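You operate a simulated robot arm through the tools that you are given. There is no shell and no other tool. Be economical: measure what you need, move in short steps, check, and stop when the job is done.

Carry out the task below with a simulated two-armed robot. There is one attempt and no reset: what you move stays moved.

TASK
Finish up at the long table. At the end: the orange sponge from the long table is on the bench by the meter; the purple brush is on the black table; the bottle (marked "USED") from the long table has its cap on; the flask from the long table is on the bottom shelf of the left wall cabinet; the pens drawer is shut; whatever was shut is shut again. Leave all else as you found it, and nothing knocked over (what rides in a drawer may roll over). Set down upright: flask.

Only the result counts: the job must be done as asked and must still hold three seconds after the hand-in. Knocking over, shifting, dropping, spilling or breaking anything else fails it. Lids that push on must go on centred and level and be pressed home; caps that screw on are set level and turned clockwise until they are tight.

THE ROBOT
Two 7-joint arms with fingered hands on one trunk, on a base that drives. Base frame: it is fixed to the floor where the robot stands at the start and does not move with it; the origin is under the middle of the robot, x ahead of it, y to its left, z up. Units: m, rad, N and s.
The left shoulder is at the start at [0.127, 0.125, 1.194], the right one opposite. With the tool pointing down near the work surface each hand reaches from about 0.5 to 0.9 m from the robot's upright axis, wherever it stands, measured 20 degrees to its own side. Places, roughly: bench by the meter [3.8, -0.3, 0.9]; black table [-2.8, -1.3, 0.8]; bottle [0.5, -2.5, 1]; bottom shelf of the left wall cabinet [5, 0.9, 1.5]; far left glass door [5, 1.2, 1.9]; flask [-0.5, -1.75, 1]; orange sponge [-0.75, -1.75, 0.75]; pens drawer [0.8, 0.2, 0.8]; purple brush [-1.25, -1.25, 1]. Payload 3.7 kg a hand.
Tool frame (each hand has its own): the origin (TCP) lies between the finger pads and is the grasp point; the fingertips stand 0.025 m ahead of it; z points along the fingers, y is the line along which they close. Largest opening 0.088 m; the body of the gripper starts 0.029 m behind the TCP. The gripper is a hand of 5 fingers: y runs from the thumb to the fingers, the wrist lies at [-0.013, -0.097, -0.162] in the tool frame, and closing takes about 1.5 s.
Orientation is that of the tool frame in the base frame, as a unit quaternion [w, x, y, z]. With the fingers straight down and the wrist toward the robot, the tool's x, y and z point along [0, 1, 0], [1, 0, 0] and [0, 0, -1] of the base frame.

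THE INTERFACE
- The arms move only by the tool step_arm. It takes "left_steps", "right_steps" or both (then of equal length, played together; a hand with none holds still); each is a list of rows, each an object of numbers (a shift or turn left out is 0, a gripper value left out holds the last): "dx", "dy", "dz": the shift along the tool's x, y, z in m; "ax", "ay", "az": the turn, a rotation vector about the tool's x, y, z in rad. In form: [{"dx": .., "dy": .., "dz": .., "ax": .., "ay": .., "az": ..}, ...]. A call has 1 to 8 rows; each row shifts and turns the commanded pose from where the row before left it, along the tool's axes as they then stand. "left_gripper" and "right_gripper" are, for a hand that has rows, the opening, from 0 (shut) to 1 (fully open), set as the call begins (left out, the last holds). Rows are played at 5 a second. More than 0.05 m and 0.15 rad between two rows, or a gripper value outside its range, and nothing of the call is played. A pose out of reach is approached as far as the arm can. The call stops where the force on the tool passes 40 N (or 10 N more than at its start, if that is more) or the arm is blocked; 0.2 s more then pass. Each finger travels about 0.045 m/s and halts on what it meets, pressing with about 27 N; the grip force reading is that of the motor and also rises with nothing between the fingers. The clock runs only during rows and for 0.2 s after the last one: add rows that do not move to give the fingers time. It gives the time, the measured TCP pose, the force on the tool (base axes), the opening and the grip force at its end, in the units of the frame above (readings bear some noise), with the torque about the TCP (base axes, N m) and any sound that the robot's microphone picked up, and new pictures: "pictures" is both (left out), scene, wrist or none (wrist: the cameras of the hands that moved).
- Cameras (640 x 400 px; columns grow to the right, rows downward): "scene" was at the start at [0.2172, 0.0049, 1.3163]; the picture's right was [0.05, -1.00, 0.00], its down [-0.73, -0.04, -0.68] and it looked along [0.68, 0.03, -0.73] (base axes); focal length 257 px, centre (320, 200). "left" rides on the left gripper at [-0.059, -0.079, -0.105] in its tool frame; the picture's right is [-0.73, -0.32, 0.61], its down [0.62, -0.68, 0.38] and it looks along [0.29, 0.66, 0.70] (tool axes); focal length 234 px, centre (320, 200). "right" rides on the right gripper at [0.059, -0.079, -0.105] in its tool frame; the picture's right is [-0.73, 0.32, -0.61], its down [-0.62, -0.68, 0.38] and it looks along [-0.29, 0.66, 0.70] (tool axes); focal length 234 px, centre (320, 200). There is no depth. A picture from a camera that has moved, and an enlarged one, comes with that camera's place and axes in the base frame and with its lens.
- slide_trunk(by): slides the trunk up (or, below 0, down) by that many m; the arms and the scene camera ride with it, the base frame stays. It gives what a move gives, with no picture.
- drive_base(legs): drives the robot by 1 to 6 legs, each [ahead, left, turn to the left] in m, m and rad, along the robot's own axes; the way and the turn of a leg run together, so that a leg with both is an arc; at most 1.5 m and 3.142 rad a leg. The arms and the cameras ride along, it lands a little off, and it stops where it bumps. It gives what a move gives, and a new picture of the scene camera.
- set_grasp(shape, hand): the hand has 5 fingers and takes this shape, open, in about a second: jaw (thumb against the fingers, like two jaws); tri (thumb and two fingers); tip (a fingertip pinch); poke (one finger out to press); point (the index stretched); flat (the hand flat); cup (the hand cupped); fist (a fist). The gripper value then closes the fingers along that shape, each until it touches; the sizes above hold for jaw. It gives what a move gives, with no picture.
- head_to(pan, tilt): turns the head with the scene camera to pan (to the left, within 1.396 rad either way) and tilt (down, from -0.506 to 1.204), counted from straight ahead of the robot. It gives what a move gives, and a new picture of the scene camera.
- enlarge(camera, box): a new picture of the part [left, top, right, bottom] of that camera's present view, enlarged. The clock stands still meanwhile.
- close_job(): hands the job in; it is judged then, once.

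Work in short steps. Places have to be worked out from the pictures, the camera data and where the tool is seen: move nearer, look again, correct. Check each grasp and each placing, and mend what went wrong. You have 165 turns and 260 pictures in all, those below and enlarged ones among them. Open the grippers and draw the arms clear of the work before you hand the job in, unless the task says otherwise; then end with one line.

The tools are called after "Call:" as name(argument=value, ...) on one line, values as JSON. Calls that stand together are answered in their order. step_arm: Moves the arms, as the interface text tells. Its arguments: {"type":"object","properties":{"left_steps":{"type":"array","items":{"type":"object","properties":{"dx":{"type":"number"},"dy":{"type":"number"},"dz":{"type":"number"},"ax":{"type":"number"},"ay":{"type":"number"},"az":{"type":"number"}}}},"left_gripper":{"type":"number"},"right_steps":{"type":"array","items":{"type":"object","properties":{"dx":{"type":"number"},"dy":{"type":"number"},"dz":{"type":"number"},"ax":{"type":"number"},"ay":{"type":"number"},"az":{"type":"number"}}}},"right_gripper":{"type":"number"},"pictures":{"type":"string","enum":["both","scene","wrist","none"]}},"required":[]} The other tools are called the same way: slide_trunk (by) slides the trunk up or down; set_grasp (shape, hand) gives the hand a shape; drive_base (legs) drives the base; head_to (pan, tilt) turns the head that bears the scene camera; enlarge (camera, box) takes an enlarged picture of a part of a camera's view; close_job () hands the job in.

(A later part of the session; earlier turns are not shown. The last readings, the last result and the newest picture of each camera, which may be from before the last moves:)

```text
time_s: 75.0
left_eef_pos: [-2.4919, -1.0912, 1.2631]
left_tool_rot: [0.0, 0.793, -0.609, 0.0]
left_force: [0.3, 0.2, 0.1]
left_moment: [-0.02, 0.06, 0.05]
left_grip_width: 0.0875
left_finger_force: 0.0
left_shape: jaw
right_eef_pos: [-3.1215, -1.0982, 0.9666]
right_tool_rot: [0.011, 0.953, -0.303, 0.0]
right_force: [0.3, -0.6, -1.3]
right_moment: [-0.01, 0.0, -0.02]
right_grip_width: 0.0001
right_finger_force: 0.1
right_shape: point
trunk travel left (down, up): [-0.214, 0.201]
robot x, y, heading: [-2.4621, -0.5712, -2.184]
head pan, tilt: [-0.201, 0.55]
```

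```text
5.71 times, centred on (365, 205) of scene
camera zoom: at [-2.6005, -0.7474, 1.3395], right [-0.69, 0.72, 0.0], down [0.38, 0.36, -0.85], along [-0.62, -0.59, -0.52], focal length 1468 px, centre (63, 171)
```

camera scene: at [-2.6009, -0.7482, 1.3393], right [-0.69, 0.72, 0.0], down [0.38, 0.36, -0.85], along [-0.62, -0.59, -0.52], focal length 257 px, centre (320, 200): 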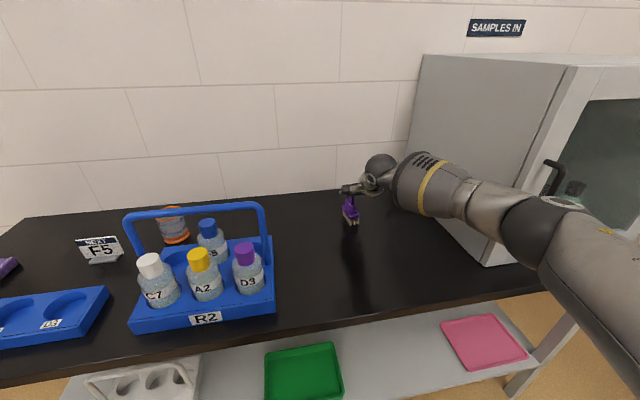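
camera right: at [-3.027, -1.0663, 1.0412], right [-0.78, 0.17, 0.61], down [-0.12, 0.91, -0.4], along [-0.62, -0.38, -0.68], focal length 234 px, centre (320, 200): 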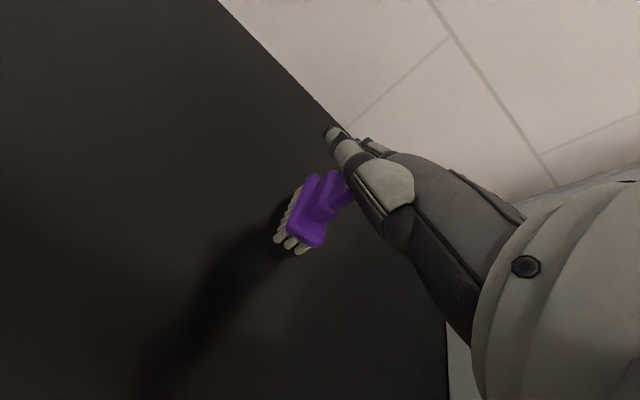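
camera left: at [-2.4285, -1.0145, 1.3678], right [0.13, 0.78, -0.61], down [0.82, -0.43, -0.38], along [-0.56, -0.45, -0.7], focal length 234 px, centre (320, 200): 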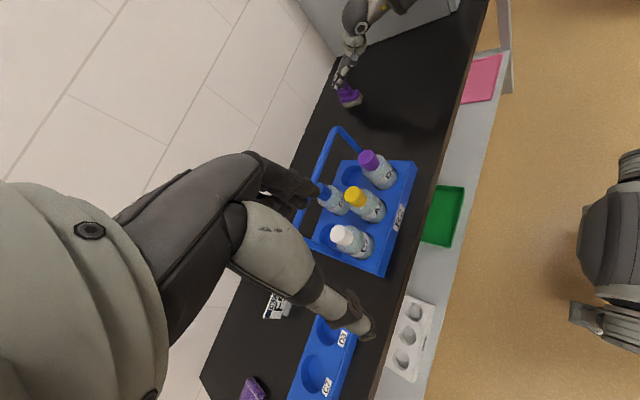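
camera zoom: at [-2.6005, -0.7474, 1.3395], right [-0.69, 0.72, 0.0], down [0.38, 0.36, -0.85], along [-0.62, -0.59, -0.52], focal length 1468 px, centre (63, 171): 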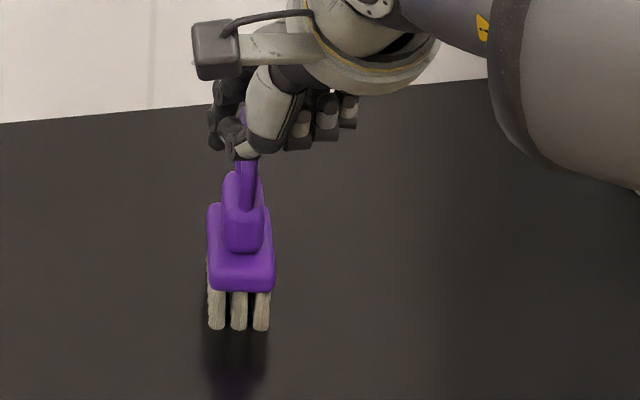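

The brush stays standing on the table. I continue raising the hand.

Call:
step_arm(right_steps=[{"dz": -0.01}, {"dz": -0.015}, {"dz": -0.02}, {"dz": -0.03}, {"dz": -0.04}, {"dz": -0.04}], pictures="scene")

Call:
set_grasp(shape="jaw", hand="right")

Call:
drive_base(legs=[[-0.45, 0, 0]])

Call:
enlarge(camera="scene", box=[150, 100, 470, 300])

```text
time_s: 76.5
left_eef_pos: [-2.4903, -1.0923, 1.2636]
left_tool_rot: [0.001, 0.793, -0.609, -0.001]
left_force: [0.8, 0.8, 0.0]
left_moment: [0.0, -0.02, -0.02]
left_grip_width: 0.0876
left_finger_force: 0.1
left_shape: jaw
right_eef_pos: [-3.1186, -1.0963, 1.1217]
right_tool_rot: [0.012, 0.953, -0.303, 0.0]
right_force: [1.1, -0.3, 0.3]
right_moment: [0.0, 0.01, 0.0]
right_grip_width: 0.0002
right_finger_force: 0.1
right_shape: point
trunk travel left (down, up): [-0.214, 0.201]
robot x, y, heading: [-2.4617, -0.5766, -2.184]
head pan, tilt: [-0.201, 0.55]
camera scene: at [-2.5999, -0.7473, 1.3396], right [-0.69, 0.72, 0.0], down [0.38, 0.36, -0.85], along [-0.62, -0.59, -0.52], focal length 257 px, centre (320, 200)
```

scene: 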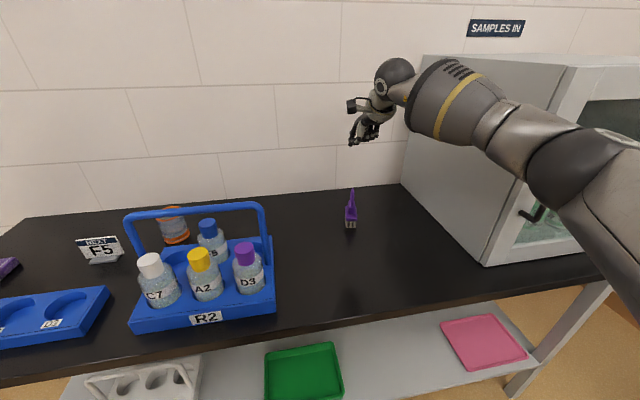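

```text
time_s: 77.3
left_eef_pos: [-2.4917, -1.0914, 1.2634]
left_tool_rot: [0.0, 0.793, -0.609, 0.001]
left_force: [1.0, 0.6, -0.2]
left_moment: [-0.02, 0.01, 0.05]
left_grip_width: 0.0875
left_finger_force: 0.0
left_shape: jaw
right_eef_pos: [-3.1197, -1.0969, 1.1209]
right_tool_rot: [0.011, 0.953, -0.303, 0.001]
right_force: [0.4, -0.5, 0.3]
right_moment: [-0.02, 0.0, -0.01]
right_grip_width: 0.0876
right_finger_force: 0.2
right_shape: jaw
trunk travel left (down, up): [-0.214, 0.201]
robot x, y, heading: [-2.4575, -0.5733, -2.181]
head pan, tilt: [-0.201, 0.55]
```

```text
time_s: 80.0
left_eef_pos: [-2.2388, -0.7289, 1.2619]
left_tool_rot: [-0.001, 0.793, -0.61, 0.001]
left_force: [-0.6, 0.0, -0.5]
left_moment: [0.0, 0.0, -0.01]
left_grip_width: 0.0879
left_finger_force: 0.1
left_shape: jaw
right_eef_pos: [-2.8671, -0.7309, 1.1211]
right_tool_rot: [0.011, 0.952, -0.305, 0.001]
right_force: [0.0, 0.2, 0.1]
right_moment: [-0.05, 0.02, 0.0]
right_grip_width: 0.0877
right_finger_force: 0.1
right_shape: jaw
trunk travel left (down, up): [-0.214, 0.201]
robot x, y, heading: [-2.2029, -0.2161, -2.179]
head pan, tilt: [-0.201, 0.55]
camera scene: at [-2.3466, -0.3843, 1.3395], right [-0.69, 0.73, 0.0], down [0.38, 0.36, -0.85], along [-0.62, -0.58, -0.52], focal length 257 px, centre (320, 200)
```

scene: 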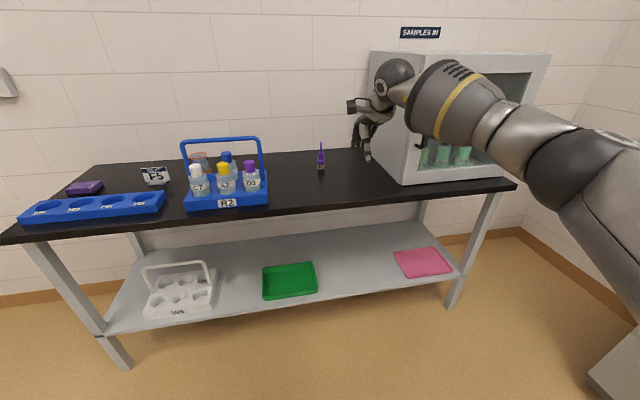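

```text
2.00 times, centred on (310, 200) of scene
camera zoom: at [-2.3466, -0.3843, 1.3395], right [-0.69, 0.73, 0.0], down [0.38, 0.36, -0.85], along [-0.62, -0.58, -0.52], focal length 514 px, centre (340, 200)
```

zoom: 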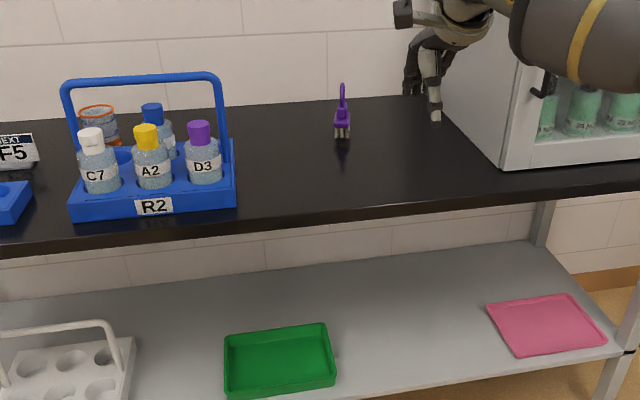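

The brush stands on the black table and nothing else was disturbed. Now I head to the USED bottle: back off, drive left past the long table, and restore the left hand's yaw.

Call:
step_arm(left_steps=[{"az": -0.15}, {"az": -0.15}, {"az": -0.15}, {"az": -0.15}, {"az": -0.1}], pictures="none")

Call:
drive_base(legs=[[-1.05, 0, 0], [0, 1.5, 0], [0, 1.5, 0], [0, 0.35, 0]])

Call:
head_to(pan=0, tilt=0.35)

```text
time_s: 81.2
left_eef_pos: [-2.238, -0.7291, 1.2643]
left_tool_rot: [0.002, 0.954, -0.301, 0.0]
left_force: [0.8, -0.1, 0.1]
left_moment: [0.01, 0.0, 0.01]
left_grip_width: 0.0879
left_finger_force: 0.0
left_shape: jaw
right_eef_pos: [-2.8668, -0.7314, 1.1218]
right_tool_rot: [0.012, 0.952, -0.305, 0.0]
right_force: [-0.2, 0.0, -0.6]
right_moment: [0.01, -0.03, -0.03]
right_grip_width: 0.088
right_finger_force: 0.0
right_shape: jaw
trunk travel left (down, up): [-0.214, 0.201]
robot x, y, heading: [-2.2046, -0.2077, -2.187]
head pan, tilt: [-0.201, 0.55]
```

```text
time_s: 115.9
left_eef_pos: [1.0499, -1.8752, 1.2639]
left_tool_rot: [0.001, 0.945, -0.328, -0.001]
left_force: [0.6, -0.5, -0.7]
left_moment: [-0.02, -0.01, -0.03]
left_grip_width: 0.0878
left_finger_force: 0.1
left_shape: jaw
right_eef_pos: [0.4226, -1.8403, 1.1218]
right_tool_rot: [0.011, 0.943, -0.331, 0.0]
right_force: [-0.1, -0.3, 0.5]
right_moment: [0.01, -0.03, -0.01]
right_grip_width: 0.0876
right_finger_force: 0.0
right_shape: jaw
trunk travel left (down, up): [-0.214, 0.201]
robot x, y, heading: [1.1107, -1.3626, -2.236]
head pan, tilt: [-0.201, 0.55]
camera scene: at [0.9609, -1.5233, 1.3395], right [-0.64, 0.77, 0.0], down [0.4, 0.34, -0.85], along [-0.65, -0.55, -0.52], focal length 257 px, centre (320, 200)
```

scene: 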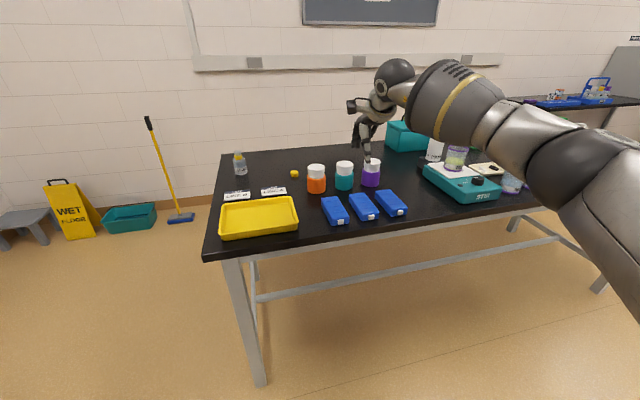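

```text
time_s: 116.6
left_eef_pos: [1.0501, -1.8748, 1.2636]
left_tool_rot: [0.001, 0.945, -0.328, 0.0]
left_force: [0.1, -0.5, -0.1]
left_moment: [-0.02, 0.01, -0.01]
left_grip_width: 0.0876
left_finger_force: 0.0
left_shape: jaw
right_eef_pos: [0.4229, -1.839, 1.1205]
right_tool_rot: [0.011, 0.944, -0.331, 0.0]
right_force: [-0.2, -0.4, -0.2]
right_moment: [-0.02, 0.0, 0.03]
right_grip_width: 0.0877
right_finger_force: 0.1
right_shape: jaw
trunk travel left (down, up): [-0.214, 0.201]
robot x, y, heading: [1.1156, -1.3596, -2.241]
head pan, tilt: [0.0, 0.351]
camera scene: at [0.9715, -1.5383, 1.3577], right [-0.78, 0.62, 0.0], down [0.21, 0.27, -0.94], along [-0.58, -0.73, -0.34], focal length 257 px, centre (320, 200)
```

scene: 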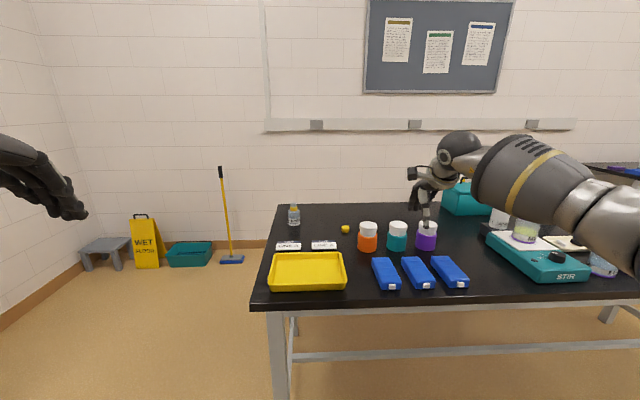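

I see a small bottle at back-left with a loose yellow cap beside it. Zooming in.

Call:
enlarge(camera="scene", box=[265, 190, 385, 265])

```text
5.33 times, centred on (325, 228) of scene
camera zoom: at [0.9715, -1.5383, 1.3577], right [-0.78, 0.62, 0.0], down [0.21, 0.27, -0.94], along [-0.58, -0.73, -0.34], focal length 1370 px, centre (293, 53)
```

zoom: 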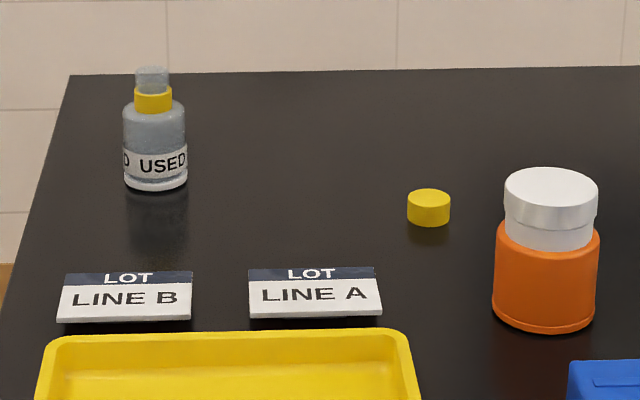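

The USED bottle is at about (0.39,-2.46), neck top about z 0.948, with its cap at about (0.26,-2.25). I'll approach from the table's left end, where it's close and unobstructed.

Call:
drive_base(legs=[[0, 0.82, 0.059], [0.7, 0, 0], [0, 0, -1.57], [0, 0.5, 0]])

Call:
head_to(pan=0, tilt=0.6)

```text
time_s: 135.8
left_eef_pos: [0.5818, -2.824, 1.2626]
left_tool_rot: [0.0, -0.475, 0.88, 0.001]
left_force: [0.0, 0.5, -0.6]
left_moment: [0.02, -0.01, -0.03]
left_grip_width: 0.0877
left_finger_force: 0.0
left_shape: jaw
right_eef_pos: [0.5595, -2.1944, 1.1214]
right_tool_rot: [-0.008, -0.473, 0.881, 0.008]
right_force: [0.0, -0.4, -0.2]
right_moment: [-0.02, -0.02, 0.03]
right_grip_width: 0.0877
right_finger_force: 0.1
right_shape: jaw
trunk travel left (down, up): [-0.214, 0.201]
robot x, y, heading: [1.1003, -2.8376, 2.562]
head pan, tilt: [0.0, 0.351]
camera scene: at [0.9092, -2.7131, 1.3577], right [0.55, 0.84, 0.0], down [0.29, -0.19, -0.94], along [-0.79, 0.52, -0.34], focal length 257 px, centre (320, 200)
```

scene: 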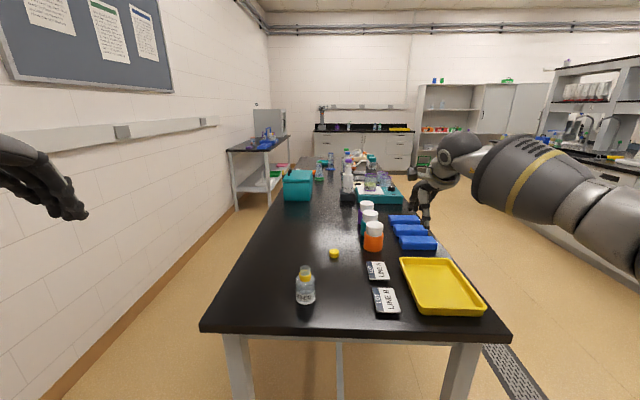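

```text
time_s: 136.6
left_eef_pos: [0.5819, -2.8226, 1.2637]
left_tool_rot: [0.0, -0.475, 0.88, 0.0]
left_force: [0.2, -0.1, -0.5]
left_moment: [0.03, 0.01, -0.01]
left_grip_width: 0.0878
left_finger_force: 0.1
left_shape: jaw
right_eef_pos: [0.5587, -2.1951, 1.1212]
right_tool_rot: [-0.008, -0.473, 0.881, 0.008]
right_force: [-0.4, -0.2, 0.3]
right_moment: [-0.03, 0.0, 0.0]
right_grip_width: 0.088
right_finger_force: 0.0
right_shape: jaw
trunk travel left (down, up): [-0.214, 0.201]
robot x, y, heading: [1.0998, -2.8379, 2.561]
head pan, tilt: [0.0, 0.6]
camera scene: at [0.9132, -2.7155, 1.335], right [0.55, 0.84, 0.0], down [0.47, -0.31, -0.83], along [-0.69, 0.45, -0.56], focal length 257 px, centre (320, 200)
```

scene: 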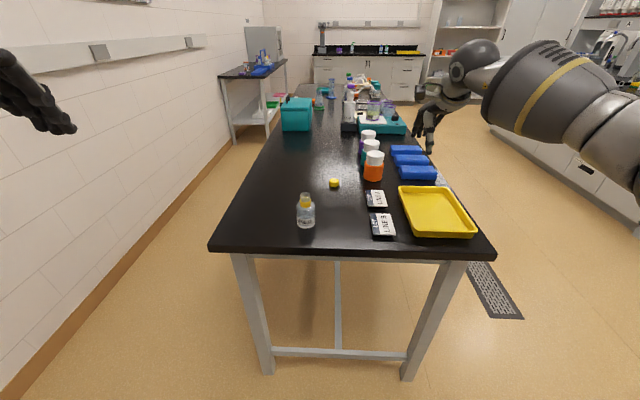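

The cap is at about (0.265,-2.245) and the bottle at about (0.392,-2.443). I drive 0.25 m closer and move the right hand above the cap, levelling its small tilt.

Call:
drive_base(legs=[[0.25, 0, -0.028]])

Call:
step_arm(right_steps=[{"dx": 0.04, "dy": -0.006, "ax": 0.0225}, {"dx": 0.04, "dy": -0.006}, {"dx": 0.04, "dy": -0.006}, {"dx": 0.04, "dy": -0.006}, {"dx": 0.04, "dy": -0.006}])

```text
time_s: 138.4
left_eef_pos: [0.374, -2.665, 1.2638]
left_tool_rot: [0.0, -0.461, 0.888, 0.001]
left_force: [-0.4, 0.5, 0.1]
left_moment: [0.02, -0.03, 0.01]
left_grip_width: 0.0877
left_finger_force: 0.0
left_shape: jaw
right_eef_pos: [0.3711, -2.0371, 1.1219]
right_tool_rot: [-0.008, -0.459, 0.888, 0.007]
right_force: [0.2, -0.1, 0.1]
right_moment: [-0.02, 0.0, 0.0]
right_grip_width: 0.0879
right_finger_force: 0.1
right_shape: jaw
trunk travel left (down, up): [-0.214, 0.201]
robot x, y, heading: [0.8905, -2.696, 2.528]
head pan, tilt: [0.0, 0.6]
camera scene: at [0.7082, -2.5674, 1.3349], right [0.58, 0.82, 0.0], down [0.46, -0.33, -0.82], along [-0.67, 0.47, -0.57], focal length 257 px, centre (320, 200)
```

scene: 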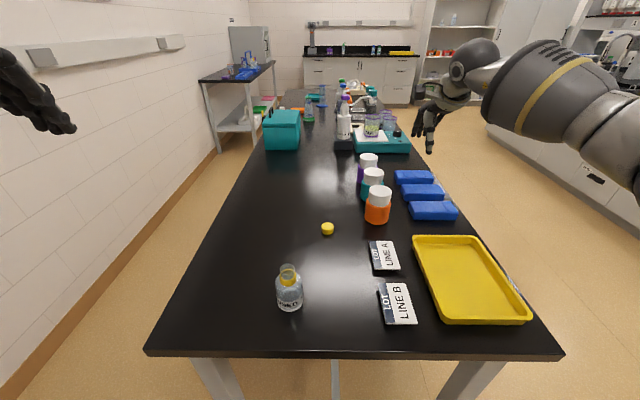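

```text
time_s: 139.6
left_eef_pos: [0.3737, -2.6663, 1.2622]
left_tool_rot: [0.0, -0.461, 0.887, 0.001]
left_force: [-0.1, -0.5, -0.7]
left_moment: [0.02, -0.01, 0.01]
left_grip_width: 0.0878
left_finger_force: 0.1
left_shape: jaw
right_eef_pos: [0.2782, -2.2185, 1.1222]
right_tool_rot: [-0.003, -0.458, 0.889, -0.002]
right_force: [-0.3, -0.9, 0.5]
right_moment: [0.01, 0.02, 0.01]
right_grip_width: 0.0878
right_finger_force: 0.1
right_shape: jaw
trunk travel left (down, up): [-0.214, 0.201]
robot x, y, heading: [0.8905, -2.6953, 2.526]
head pan, tilt: [0.0, 0.6]
camera scene: at [0.7079, -2.5687, 1.335], right [0.58, 0.82, 0.0], down [0.46, -0.32, -0.83], along [-0.67, 0.48, -0.56], focal length 257 px, centre (320, 200)
camera right: at [0.3086, -2.312, 1.2259], right [0.16, 0.78, 0.6], down [0.92, 0.11, -0.39], along [-0.37, 0.61, -0.7], focal length 234 px, centre (320, 200)
```

scene: 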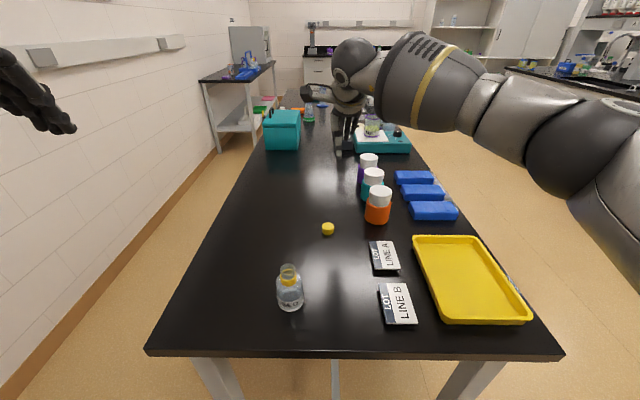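
right: 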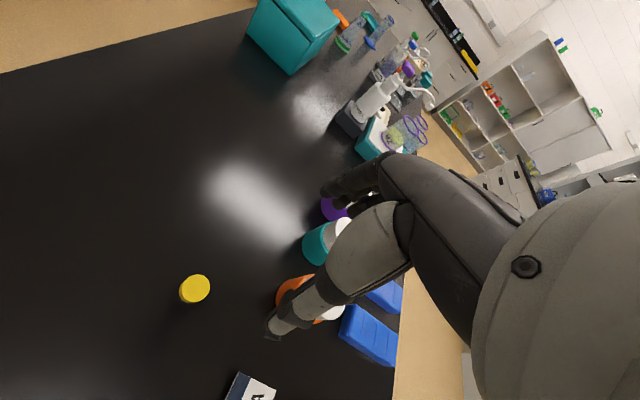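

The cap is at about (0.270,-2.237). I shift and descend to z≈0.96 for another look.

Call:
step_arm(right_steps=[{"dx": 0.01, "dy": -0.002, "dz": 0.04}, {"dx": 0.01, "dy": -0.002, "dz": 0.04}, {"dz": 0.04}, {"dz": 0.04}], pictures="wrist")

Call:
enlarge(camera="scene", box=[250, 140, 410, 320])

```text
time_s: 140.6
left_eef_pos: [0.3727, -2.6645, 1.2626]
left_tool_rot: [0.001, -0.462, 0.887, 0.0]
left_force: [0.6, -0.7, -0.8]
left_moment: [0.02, 0.0, 0.01]
left_grip_width: 0.0876
left_finger_force: 0.0
left_shape: jaw
right_eef_pos: [0.2701, -2.2406, 0.9604]
right_tool_rot: [-0.003, -0.458, 0.889, -0.002]
right_force: [-0.5, -0.2, 0.6]
right_moment: [0.02, 0.02, 0.02]
right_grip_width: 0.088
right_finger_force: 0.1
right_shape: jaw
trunk travel left (down, up): [-0.214, 0.201]
robot x, y, heading: [0.8867, -2.7, 2.527]
head pan, tilt: [0.0, 0.6]
camera right: at [0.2997, -2.3323, 1.0651], right [0.16, 0.78, 0.6], down [0.92, 0.11, -0.39], along [-0.37, 0.61, -0.7], focal length 234 px, centre (320, 200)
```

right: 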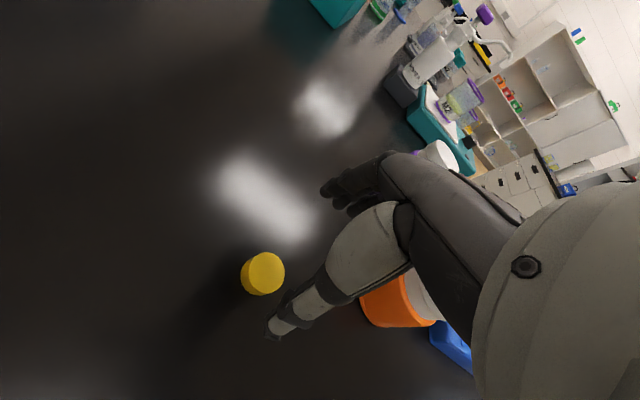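

```text
2.22 times, centred on (330, 230) of scene
camera zoom: at [0.708, -2.5674, 1.3348], right [0.58, 0.82, 0.0], down [0.46, -0.33, -0.82], along [-0.67, 0.47, -0.57], focal length 571 px, centre (298, 133)
```

zoom: 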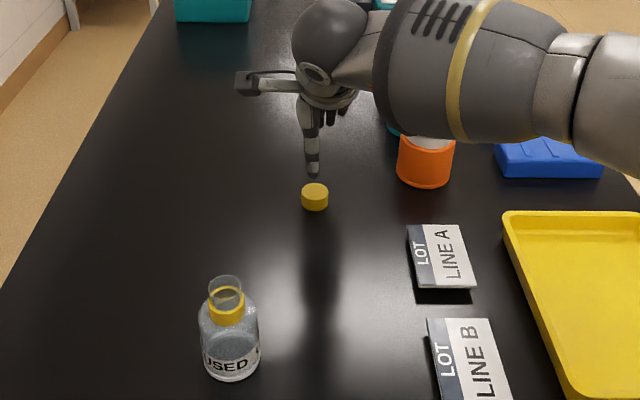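

The cap is almost centred under the tool (offset about 5 mm). I correct, descend to TCP≈0.884, and close.

Call:
step_arm(right_steps=[{"dx": -0.004, "dy": -0.003, "dz": 0.03}, {"dz": 0.03}, {"dz": 0.016}, {}], pictures="wrist")

Call:
step_arm(right_steps=[{}, {}, {}, {}, {}, {}, {}, {}], right_gripper=0, pictures="wrist")

Call:
enlarge(camera="scene", box=[280, 160, 380, 260])

```text
time_s: 141.6
left_eef_pos: [0.3738, -2.6652, 1.2628]
left_tool_rot: [-0.001, -0.461, 0.887, 0.001]
left_force: [-0.1, 0.3, 0.9]
left_moment: [0.0, 0.01, 0.0]
left_grip_width: 0.0878
left_finger_force: 0.1
left_shape: jaw
right_eef_pos: [0.2765, -2.2366, 0.8871]
right_tool_rot: [-0.003, -0.459, 0.888, -0.002]
right_force: [1.1, -0.8, 0.0]
right_moment: [0.04, -0.04, -0.04]
right_grip_width: 0.0876
right_finger_force: 0.0
right_shape: jaw
trunk travel left (down, up): [-0.214, 0.201]
robot x, y, heading: [0.8902, -2.6917, 2.527]
head pan, tilt: [0.0, 0.6]
camera right: at [0.3062, -2.3296, 0.9922], right [0.16, 0.78, 0.6], down [0.92, 0.11, -0.39], along [-0.37, 0.61, -0.7], focal length 234 px, centre (320, 200)
```

right: 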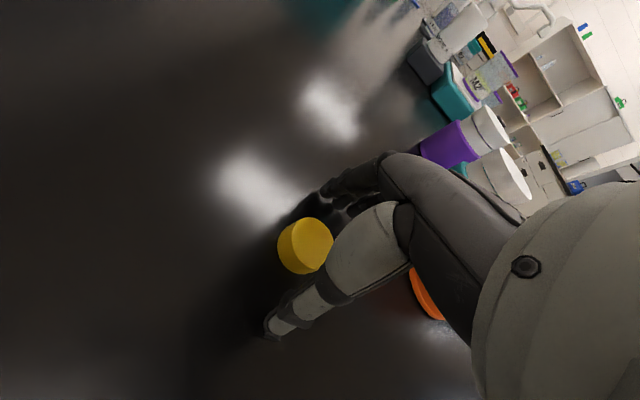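

```text
time_s: 143.4
left_eef_pos: [0.374, -2.6641, 1.2631]
left_tool_rot: [0.0, -0.461, 0.888, 0.0]
left_force: [-0.1, 0.2, 0.3]
left_moment: [0.03, 0.0, 0.01]
left_grip_width: 0.0878
left_finger_force: 0.1
left_shape: jaw
right_eef_pos: [0.276, -2.2379, 0.8885]
right_tool_rot: [-0.002, -0.459, 0.889, -0.003]
right_force: [-0.4, 0.6, 0.6]
right_moment: [0.0, 0.01, 0.0]
right_grip_width: 0.0272
right_finger_force: 27.1
right_shape: jaw
trunk travel left (down, up): [-0.214, 0.201]
robot x, y, heading: [0.8888, -2.6959, 2.526]
head pan, tilt: [0.0, 0.6]
camera right: at [0.3061, -2.3297, 0.9924], right [0.16, 0.78, 0.6], down [0.92, 0.11, -0.39], along [-0.37, 0.61, -0.7], focal length 234 px, centre (320, 200)
```

right: 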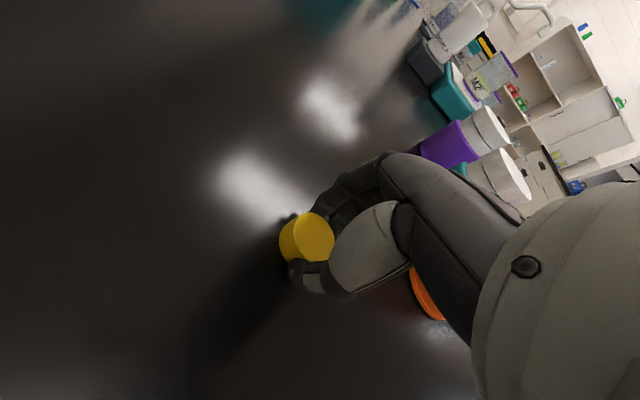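

```text
4.00 times, centred on (330, 210) of scene
camera zoom: at [0.7086, -2.5677, 1.335], right [0.58, 0.82, 0.0], down [0.46, -0.33, -0.83], along [-0.67, 0.47, -0.56], focal length 1028 px, centre (280, 160)
```

zoom: 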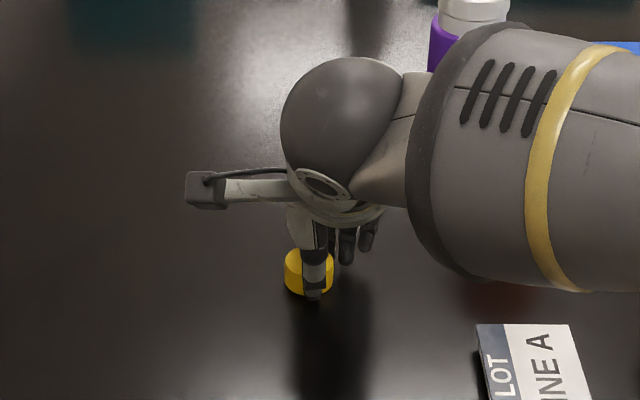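

The cap is gripped (width 27 mm). I lift and inspect whether it's level and where its centre sits relative to the TCP.

Call:
step_arm(right_steps=[{"dz": -0.03}, {"dz": -0.04}, {"dz": -0.04}, {"dz": -0.04}], pictures="none")

Call:
enlarge(camera="right", box=[240, 150, 400, 330])

Call:
enlarge(camera="scene", box=[280, 120, 380, 220])

```text
time_s: 144.4
left_eef_pos: [0.3736, -2.6649, 1.2631]
left_tool_rot: [0.0, -0.461, 0.888, 0.001]
left_force: [1.1, -0.8, 0.2]
left_moment: [0.02, 0.03, -0.03]
left_grip_width: 0.0879
left_finger_force: 0.1
left_shape: jaw
right_eef_pos: [0.2744, -2.234, 1.0399]
right_tool_rot: [-0.003, -0.459, 0.888, -0.002]
right_force: [0.0, -0.5, -0.2]
right_moment: [0.05, 0.03, 0.01]
right_grip_width: 0.0269
right_finger_force: 26.9
right_shape: jaw
trunk travel left (down, up): [-0.214, 0.201]
robot x, y, heading: [0.8891, -2.699, 2.53]
head pan, tilt: [0.0, 0.6]
```

```text
2.22 times, centred on (320, 240) of right
camera zoom: at [0.3059, -2.328, 1.1432], right [0.16, 0.78, 0.6], down [0.92, 0.11, -0.39], along [-0.37, 0.61, -0.7], focal length 520 px, centre (320, 111)
```

zoom: 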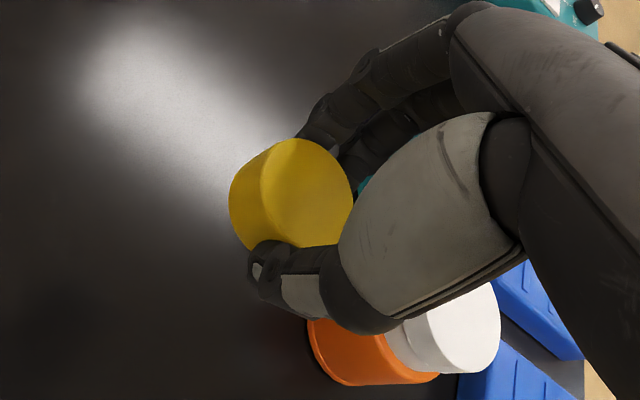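

```text
4.00 times, centred on (330, 170) of scene
camera zoom: at [0.7091, -2.5682, 1.3352], right [0.58, 0.82, 0.0], down [0.46, -0.32, -0.83], along [-0.68, 0.47, -0.56], focal length 1028 px, centre (280, 320)
```

zoom: 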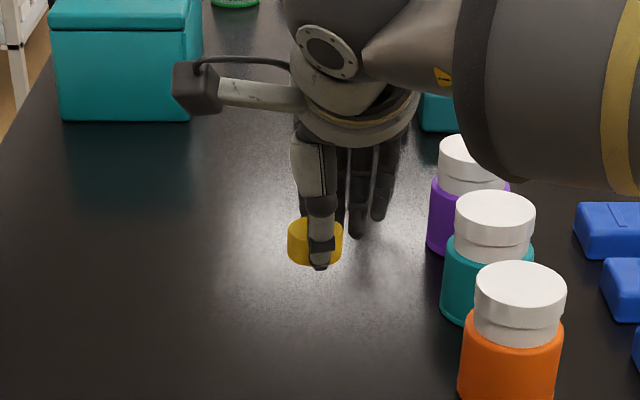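

The cap is level and about 4 mm ahead of the TCP. I move it over the bottle (about (0.404,-2.436)), staying above the neck.

Call:
step_arm(right_steps=[{"dx": 0.015, "dy": -0.037, "dz": -0.005}, {"dx": 0.015, "dy": -0.037}, {"dx": 0.015, "dy": -0.037}, {"dx": 0.015, "dy": -0.037}, {"dx": 0.015, "dy": -0.037}, {"dx": 0.012, "dy": -0.037}], pictures="none")

Call:
enlarge(camera="right", box=[220, 140, 400, 350])

Call:
enlarge(camera="scene", box=[220, 200, 360, 340])

```text
time_s: 145.8
left_eef_pos: [0.3735, -2.6651, 1.263]
left_tool_rot: [-0.001, -0.461, 0.887, 0.001]
left_force: [-0.8, 0.2, 0.4]
left_moment: [0.01, 0.0, -0.04]
left_grip_width: 0.0875
left_finger_force: 0.0
left_shape: jaw
right_eef_pos: [0.4077, -2.4367, 1.0424]
right_tool_rot: [-0.004, -0.458, 0.889, -0.001]
right_force: [0.6, 0.4, -0.9]
right_moment: [0.02, 0.03, -0.01]
right_grip_width: 0.0271
right_finger_force: 27.4
right_shape: jaw
trunk travel left (down, up): [-0.214, 0.201]
robot x, y, heading: [0.8952, -2.6976, 2.528]
head pan, tilt: [0.0, 0.6]
```

```text
1.90 times, centred on (310, 245) of right
camera zoom: at [0.4375, -2.5291, 1.1469], right [0.16, 0.78, 0.6], down [0.92, 0.11, -0.39], along [-0.37, 0.61, -0.7], focal length 446 px, centre (339, 114)
```

zoom: 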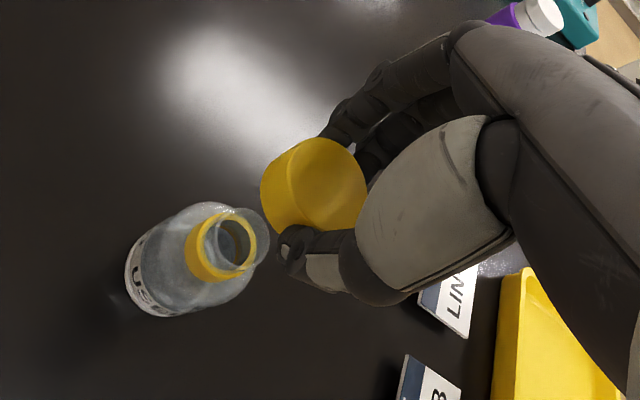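

```text
2.86 times, centred on (290, 270) of scene
camera zoom: at [0.7086, -2.5683, 1.3351], right [0.58, 0.82, 0.0], down [0.46, -0.32, -0.83], along [-0.67, 0.47, -0.56], focal length 734 px, centre (406, 0)
```

zoom: 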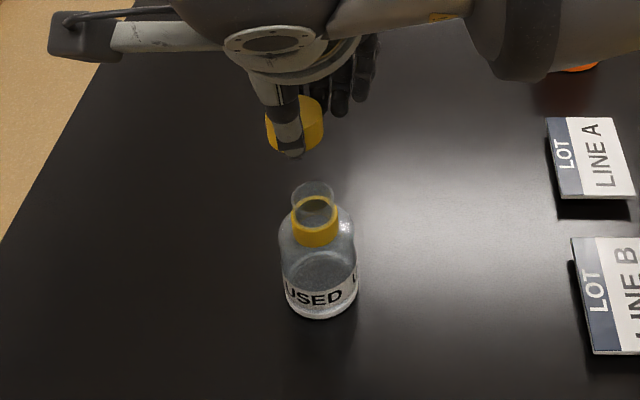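

Both views agree that the cap needs to move about 7 mm right. I correct and lower to about 1 cm above the neck.

Call:
step_arm(right_steps=[{"dx": -0.007, "dz": 0.015}, {"dz": 0.015}, {"dz": 0.015}], pictures="none")

Call:
enlarge(camera="right", box=[240, 160, 380, 320])

Call:
enlarge(camera="scene", box=[240, 220, 340, 320])

```text
time_s: 146.6
left_eef_pos: [0.374, -2.6645, 1.2633]
left_tool_rot: [0.0, -0.462, 0.887, 0.001]
left_force: [-0.9, 0.5, -0.3]
left_moment: [-0.01, -0.01, -0.01]
left_grip_width: 0.0877
left_finger_force: 0.0
left_shape: jaw
right_eef_pos: [0.4106, -2.4285, 0.9962]
right_tool_rot: [-0.003, -0.459, 0.889, -0.002]
right_force: [0.0, -1.3, -0.2]
right_moment: [0.03, -0.03, 0.02]
right_grip_width: 0.027
right_finger_force: 27.1
right_shape: jaw
trunk travel left (down, up): [-0.214, 0.201]
robot x, y, heading: [0.894, -2.7014, 2.527]
head pan, tilt: [0.0, 0.6]
```

```text
2.50 times, centred on (310, 240) of right
camera zoom: at [0.4407, -2.5213, 1.1017], right [0.16, 0.78, 0.6], down [0.92, 0.11, -0.39], along [-0.37, 0.61, -0.7], focal length 585 px, centre (345, 100)
```

zoom: 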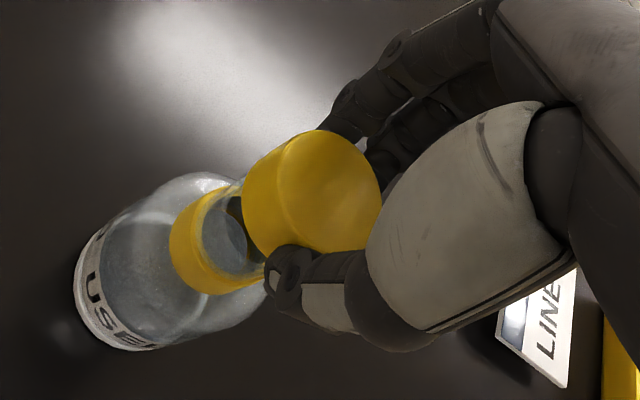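

```text
4.00 times, centred on (290, 270) of scene
camera zoom: at [0.7084, -2.5675, 1.3349], right [0.58, 0.82, 0.0], down [0.46, -0.33, -0.82], along [-0.67, 0.47, -0.57], focal length 1028 px, centre (440, -80)
```

zoom: 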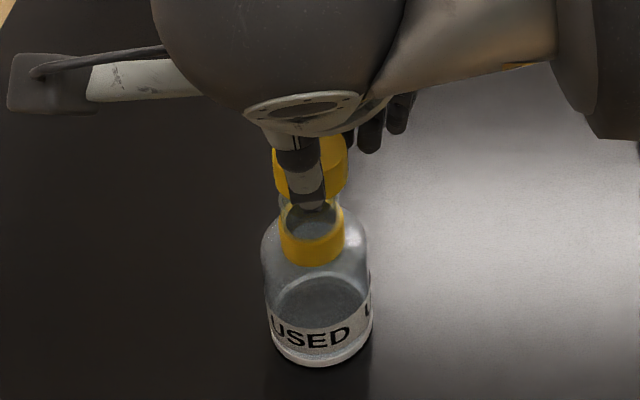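

Lateral alignment is now within about 2 mm. For the fore-aft direction, I check what the left wrist camera sees from the side.

Call:
enlarge(camera="left", box=[0, 0, 640, 400])

```text
1.00 times, centred on (320, 200) of left (not enlarged: the box is as wide or as high as the picture)
camera zoom: at [0.4733, -2.6614, 1.368], right [0.68, 0.41, -0.61], down [0.2, -0.9, -0.38], along [-0.7, 0.14, -0.7], focal length 234 px, centre (320, 200)
```

zoom: 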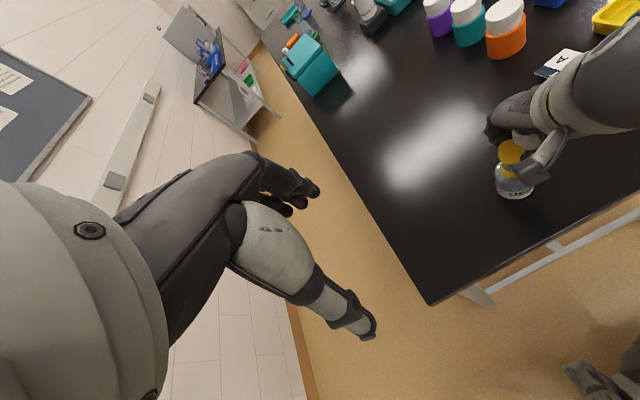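

Bottle and cap are visible from the left camera; zooming there.

Call:
enlarge(camera="left", box=[485, 130, 545, 205])

```text
5.33 times, centred on (515, 168) of left
camera zoom: at [0.4733, -2.6614, 1.368], right [0.68, 0.41, -0.61], down [0.2, -0.9, -0.38], along [-0.7, 0.14, -0.7], focal length 1249 px, centre (-720, 373)
```

zoom: 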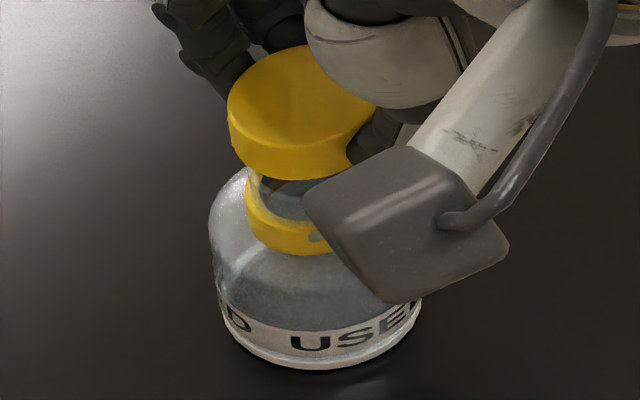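

Left and right cameras agree that the cap should go about 2.5 mm left and 3 mm back. I apply that and lower gently onto the neck.

Call:
step_arm(right_steps=[{"dx": 0.0025, "dy": -0.003}, {"dz": 0.004}, {"dz": 0.004}, {}], pictures="none")

Call:
enlarge(camera="right", box=[240, 160, 380, 320])

Call:
enlarge(camera="left", box=[485, 130, 545, 205])

Call:
enlarge(camera="scene", box=[260, 230, 320, 310])

```text
time_s: 147.6
left_eef_pos: [0.3738, -2.665, 1.2627]
left_tool_rot: [0.0, -0.461, 0.888, 0.001]
left_force: [0.1, 0.5, -0.2]
left_moment: [0.03, -0.01, 0.01]
left_grip_width: 0.0877
left_finger_force: 0.0
left_shape: jaw
right_eef_pos: [0.412, -2.4328, 0.9891]
right_tool_rot: [-0.003, -0.458, 0.889, -0.001]
right_force: [0.2, -0.6, -0.9]
right_moment: [0.03, -0.01, 0.06]
right_grip_width: 0.0269
right_finger_force: 26.9
right_shape: jaw
trunk travel left (down, up): [-0.214, 0.201]
robot x, y, heading: [0.8919, -2.6971, 2.532]
head pan, tilt: [0.0, 0.6]
```

```text
2.50 times, centred on (310, 240) of right
camera zoom: at [0.4412, -2.5252, 1.094], right [0.16, 0.78, 0.6], down [0.92, 0.11, -0.39], along [-0.37, 0.61, -0.7], focal length 585 px, centre (345, 100)
```

zoom: 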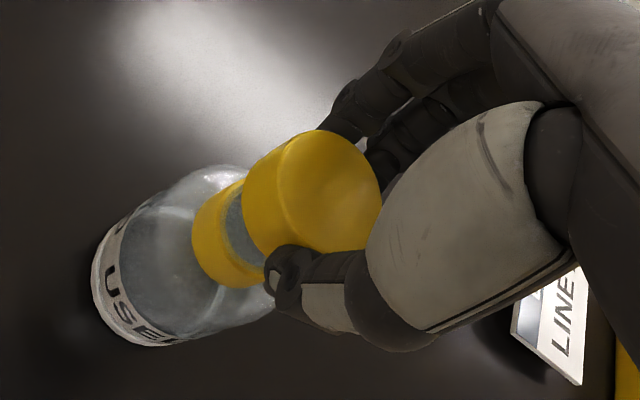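

```text
5.33 times, centred on (515, 168) of left
camera zoom: at [0.4735, -2.6616, 1.3681], right [0.68, 0.41, -0.61], down [0.2, -0.9, -0.38], along [-0.71, 0.14, -0.69], focal length 1249 px, centre (-720, 373)
```

zoom: 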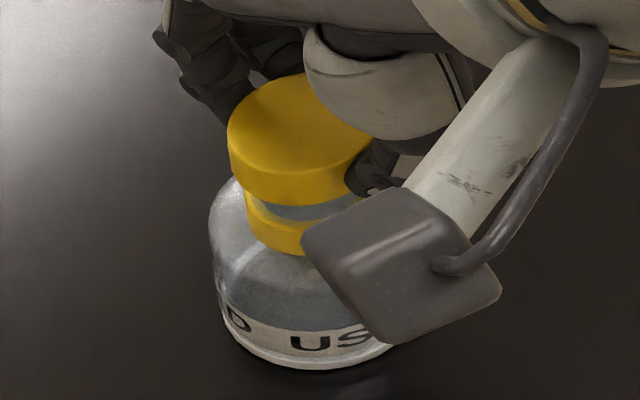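

```text
5.00 times, centred on (290, 270) of scene
camera zoom: at [0.7086, -2.5677, 1.335], right [0.58, 0.82, 0.0], down [0.46, -0.33, -0.83], along [-0.67, 0.47, -0.56], focal length 1285 px, centre (470, -150)
```

zoom: 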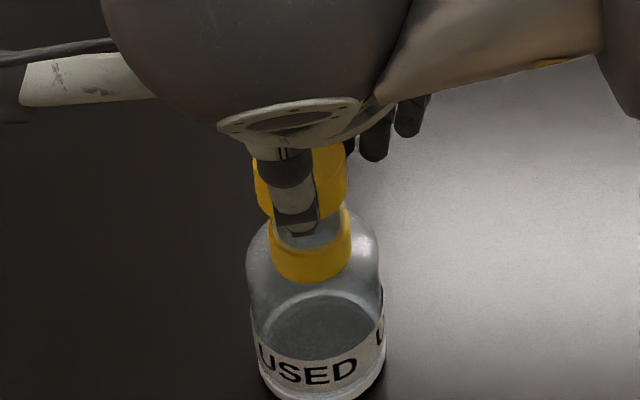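

Alignment looks within about 1 mm. I lower in 3 mm steps and watch the force.

Call:
step_arm(right_steps=[{"dx": -0.001, "dz": 0.003}, {"dz": 0.003}, {"dz": 0.003}, {}], pictures="none")

Call:
enlarge(camera="left", box=[485, 130, 545, 205])

```text
time_s: 148.6
left_eef_pos: [0.375, -2.665, 1.2634]
left_tool_rot: [0.0, -0.461, 0.887, 0.0]
left_force: [-0.5, -0.8, 0.0]
left_moment: [0.01, 0.0, -0.01]
left_grip_width: 0.0875
left_finger_force: 0.1
left_shape: jaw
right_eef_pos: [0.4128, -2.4329, 0.9793]
right_tool_rot: [-0.002, -0.459, 0.888, -0.002]
right_force: [0.3, -0.2, 0.0]
right_moment: [-0.02, 0.0, 0.01]
right_grip_width: 0.027
right_finger_force: 27.1
right_shape: jaw
trunk travel left (down, up): [-0.214, 0.201]
robot x, y, heading: [0.8874, -2.6959, 2.53]
head pan, tilt: [0.0, 0.6]
```

```text
5.33 times, centred on (515, 168) of left
camera zoom: at [0.4735, -2.6616, 1.3681], right [0.68, 0.41, -0.61], down [0.2, -0.9, -0.38], along [-0.71, 0.14, -0.69], focal length 1249 px, centre (-720, 373)
```

zoom: 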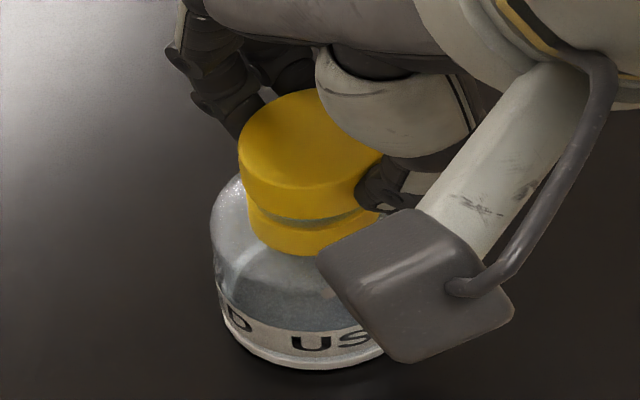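

The cap is over the neck with no contact force. I continue lowering until it meets resistance.

Call:
step_arm(right_steps=[{"dz": 0.003}, {"dz": 0.003}, {}], pictures="none")

Call:
enlarge(camera="left", box=[485, 130, 545, 205])

Call:
enlarge(camera="scene", box=[260, 230, 320, 310])

```text
time_s: 149.4
left_eef_pos: [0.3745, -2.6643, 1.2623]
left_tool_rot: [0.0, -0.461, 0.887, 0.0]
left_force: [0.1, 0.6, -0.7]
left_moment: [0.04, -0.02, 0.01]
left_grip_width: 0.0876
left_finger_force: 0.0
left_shape: jaw
right_eef_pos: [0.4126, -2.4314, 0.9737]
right_tool_rot: [-0.002, -0.458, 0.889, -0.001]
right_force: [0.8, 0.3, 2.5]
right_moment: [0.02, 0.0, -0.03]
right_grip_width: 0.0266
right_finger_force: 27.0
right_shape: jaw
trunk travel left (down, up): [-0.214, 0.201]
robot x, y, heading: [0.8895, -2.6975, 2.529]
head pan, tilt: [0.0, 0.6]
```

```text
5.33 times, centred on (515, 168) of left
camera zoom: at [0.4736, -2.6616, 1.3682], right [0.68, 0.41, -0.61], down [0.2, -0.9, -0.38], along [-0.71, 0.14, -0.69], focal length 1249 px, centre (-720, 373)
```

zoom: 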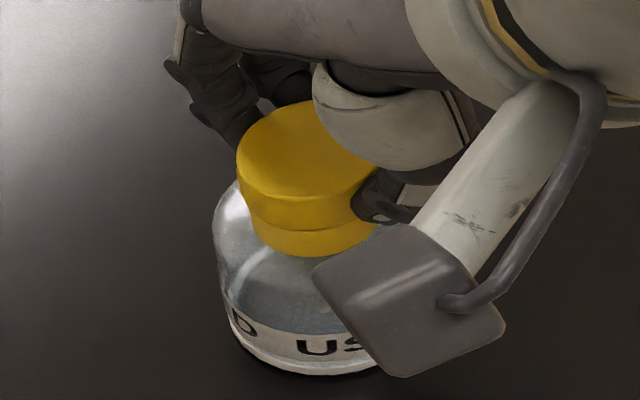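

```text
5.00 times, centred on (290, 270) of scene
camera zoom: at [0.7087, -2.5677, 1.335], right [0.58, 0.82, 0.0], down [0.46, -0.33, -0.83], along [-0.67, 0.47, -0.56], focal length 1285 px, centre (470, -150)
```

zoom: 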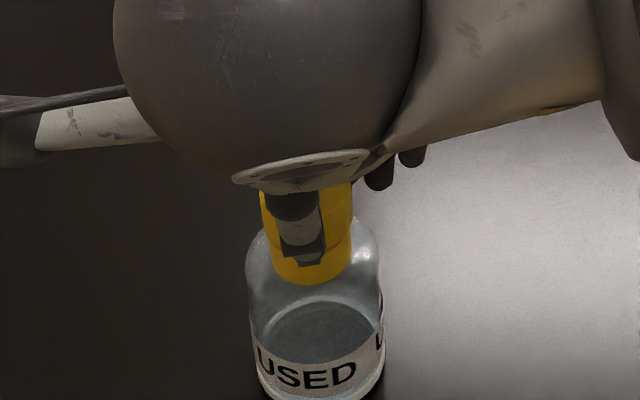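

The cap meets the collar with light force. I press down a bit and look at how the force responds.

Call:
step_arm(right_steps=[{"dz": 0.003}, {"dz": 0.003}, {}], pictures="none")

Call:
step_arm(right_steps=[{"az": 0.1, "dx": -0.0004}, {"az": 0.1, "dx": -0.0004}, {"az": 0.1, "dx": -0.0004}, {"az": 0.1, "dx": -0.0004}, {}], pictures="none")

Call:
enlarge(camera="left", box=[485, 130, 545, 205])

Call:
enlarge(camera="scene", box=[260, 230, 320, 310])

```text
time_s: 150.2
left_eef_pos: [0.3761, -2.666, 1.2646]
left_tool_rot: [0.0, -0.461, 0.887, 0.001]
left_force: [1.0, -0.1, 0.4]
left_moment: [0.0, -0.04, -0.02]
left_grip_width: 0.088
left_finger_force: 0.1
left_shape: jaw
right_eef_pos: [0.4132, -2.4331, 0.971]
right_tool_rot: [-0.006, -0.458, 0.889, -0.001]
right_force: [2.8, -1.4, 19.8]
right_moment: [0.03, 0.0, 0.0]
right_grip_width: 0.0278
right_finger_force: 26.5
right_shape: jaw
trunk travel left (down, up): [-0.214, 0.201]
robot x, y, heading: [0.8919, -2.6944, 2.535]
head pan, tilt: [0.0, 0.6]
```

```text
time_s: 151.4
left_eef_pos: [0.3752, -2.6665, 1.2629]
left_tool_rot: [-0.002, -0.461, 0.888, 0.002]
left_force: [0.2, -0.4, -0.4]
left_moment: [-0.03, 0.01, -0.01]
left_grip_width: 0.088
left_finger_force: 0.0
left_shape: jaw
right_eef_pos: [0.415, -2.4315, 0.9708]
right_tool_rot: [-0.003, -0.273, 0.962, -0.001]
right_force: [-1.4, -4.3, 24.0]
right_moment: [0.02, 0.1, 0.03]
right_grip_width: 0.0284
right_finger_force: 27.1
right_shape: jaw
trunk travel left (down, up): [-0.214, 0.201]
robot x, y, heading: [0.8874, -2.6958, 2.529]
head pan, tilt: [0.0, 0.6]
```

```text
5.33 times, centred on (515, 168) of left
camera zoom: at [0.4751, -2.663, 1.3688], right [0.68, 0.41, -0.61], down [0.2, -0.9, -0.39], along [-0.71, 0.14, -0.69], focal length 1249 px, centre (-720, 373)
```

zoom: 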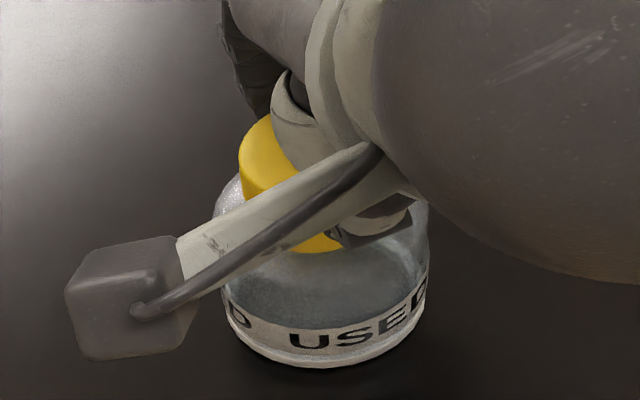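

```text
5.00 times, centred on (290, 270) of scene
camera zoom: at [0.7101, -2.5691, 1.3354], right [0.58, 0.82, 0.0], down [0.46, -0.32, -0.83], along [-0.68, 0.48, -0.56], focal length 1285 px, centre (470, -150)
```

zoom: 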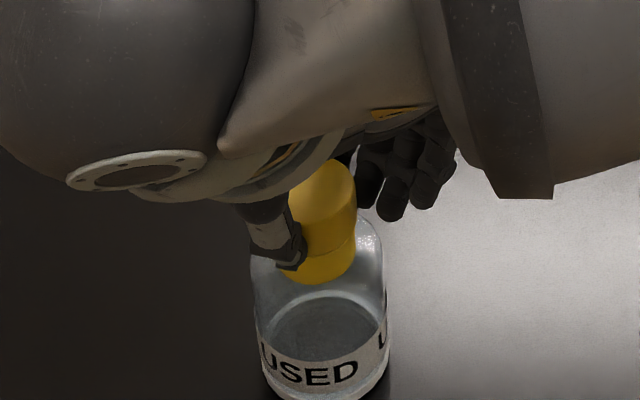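

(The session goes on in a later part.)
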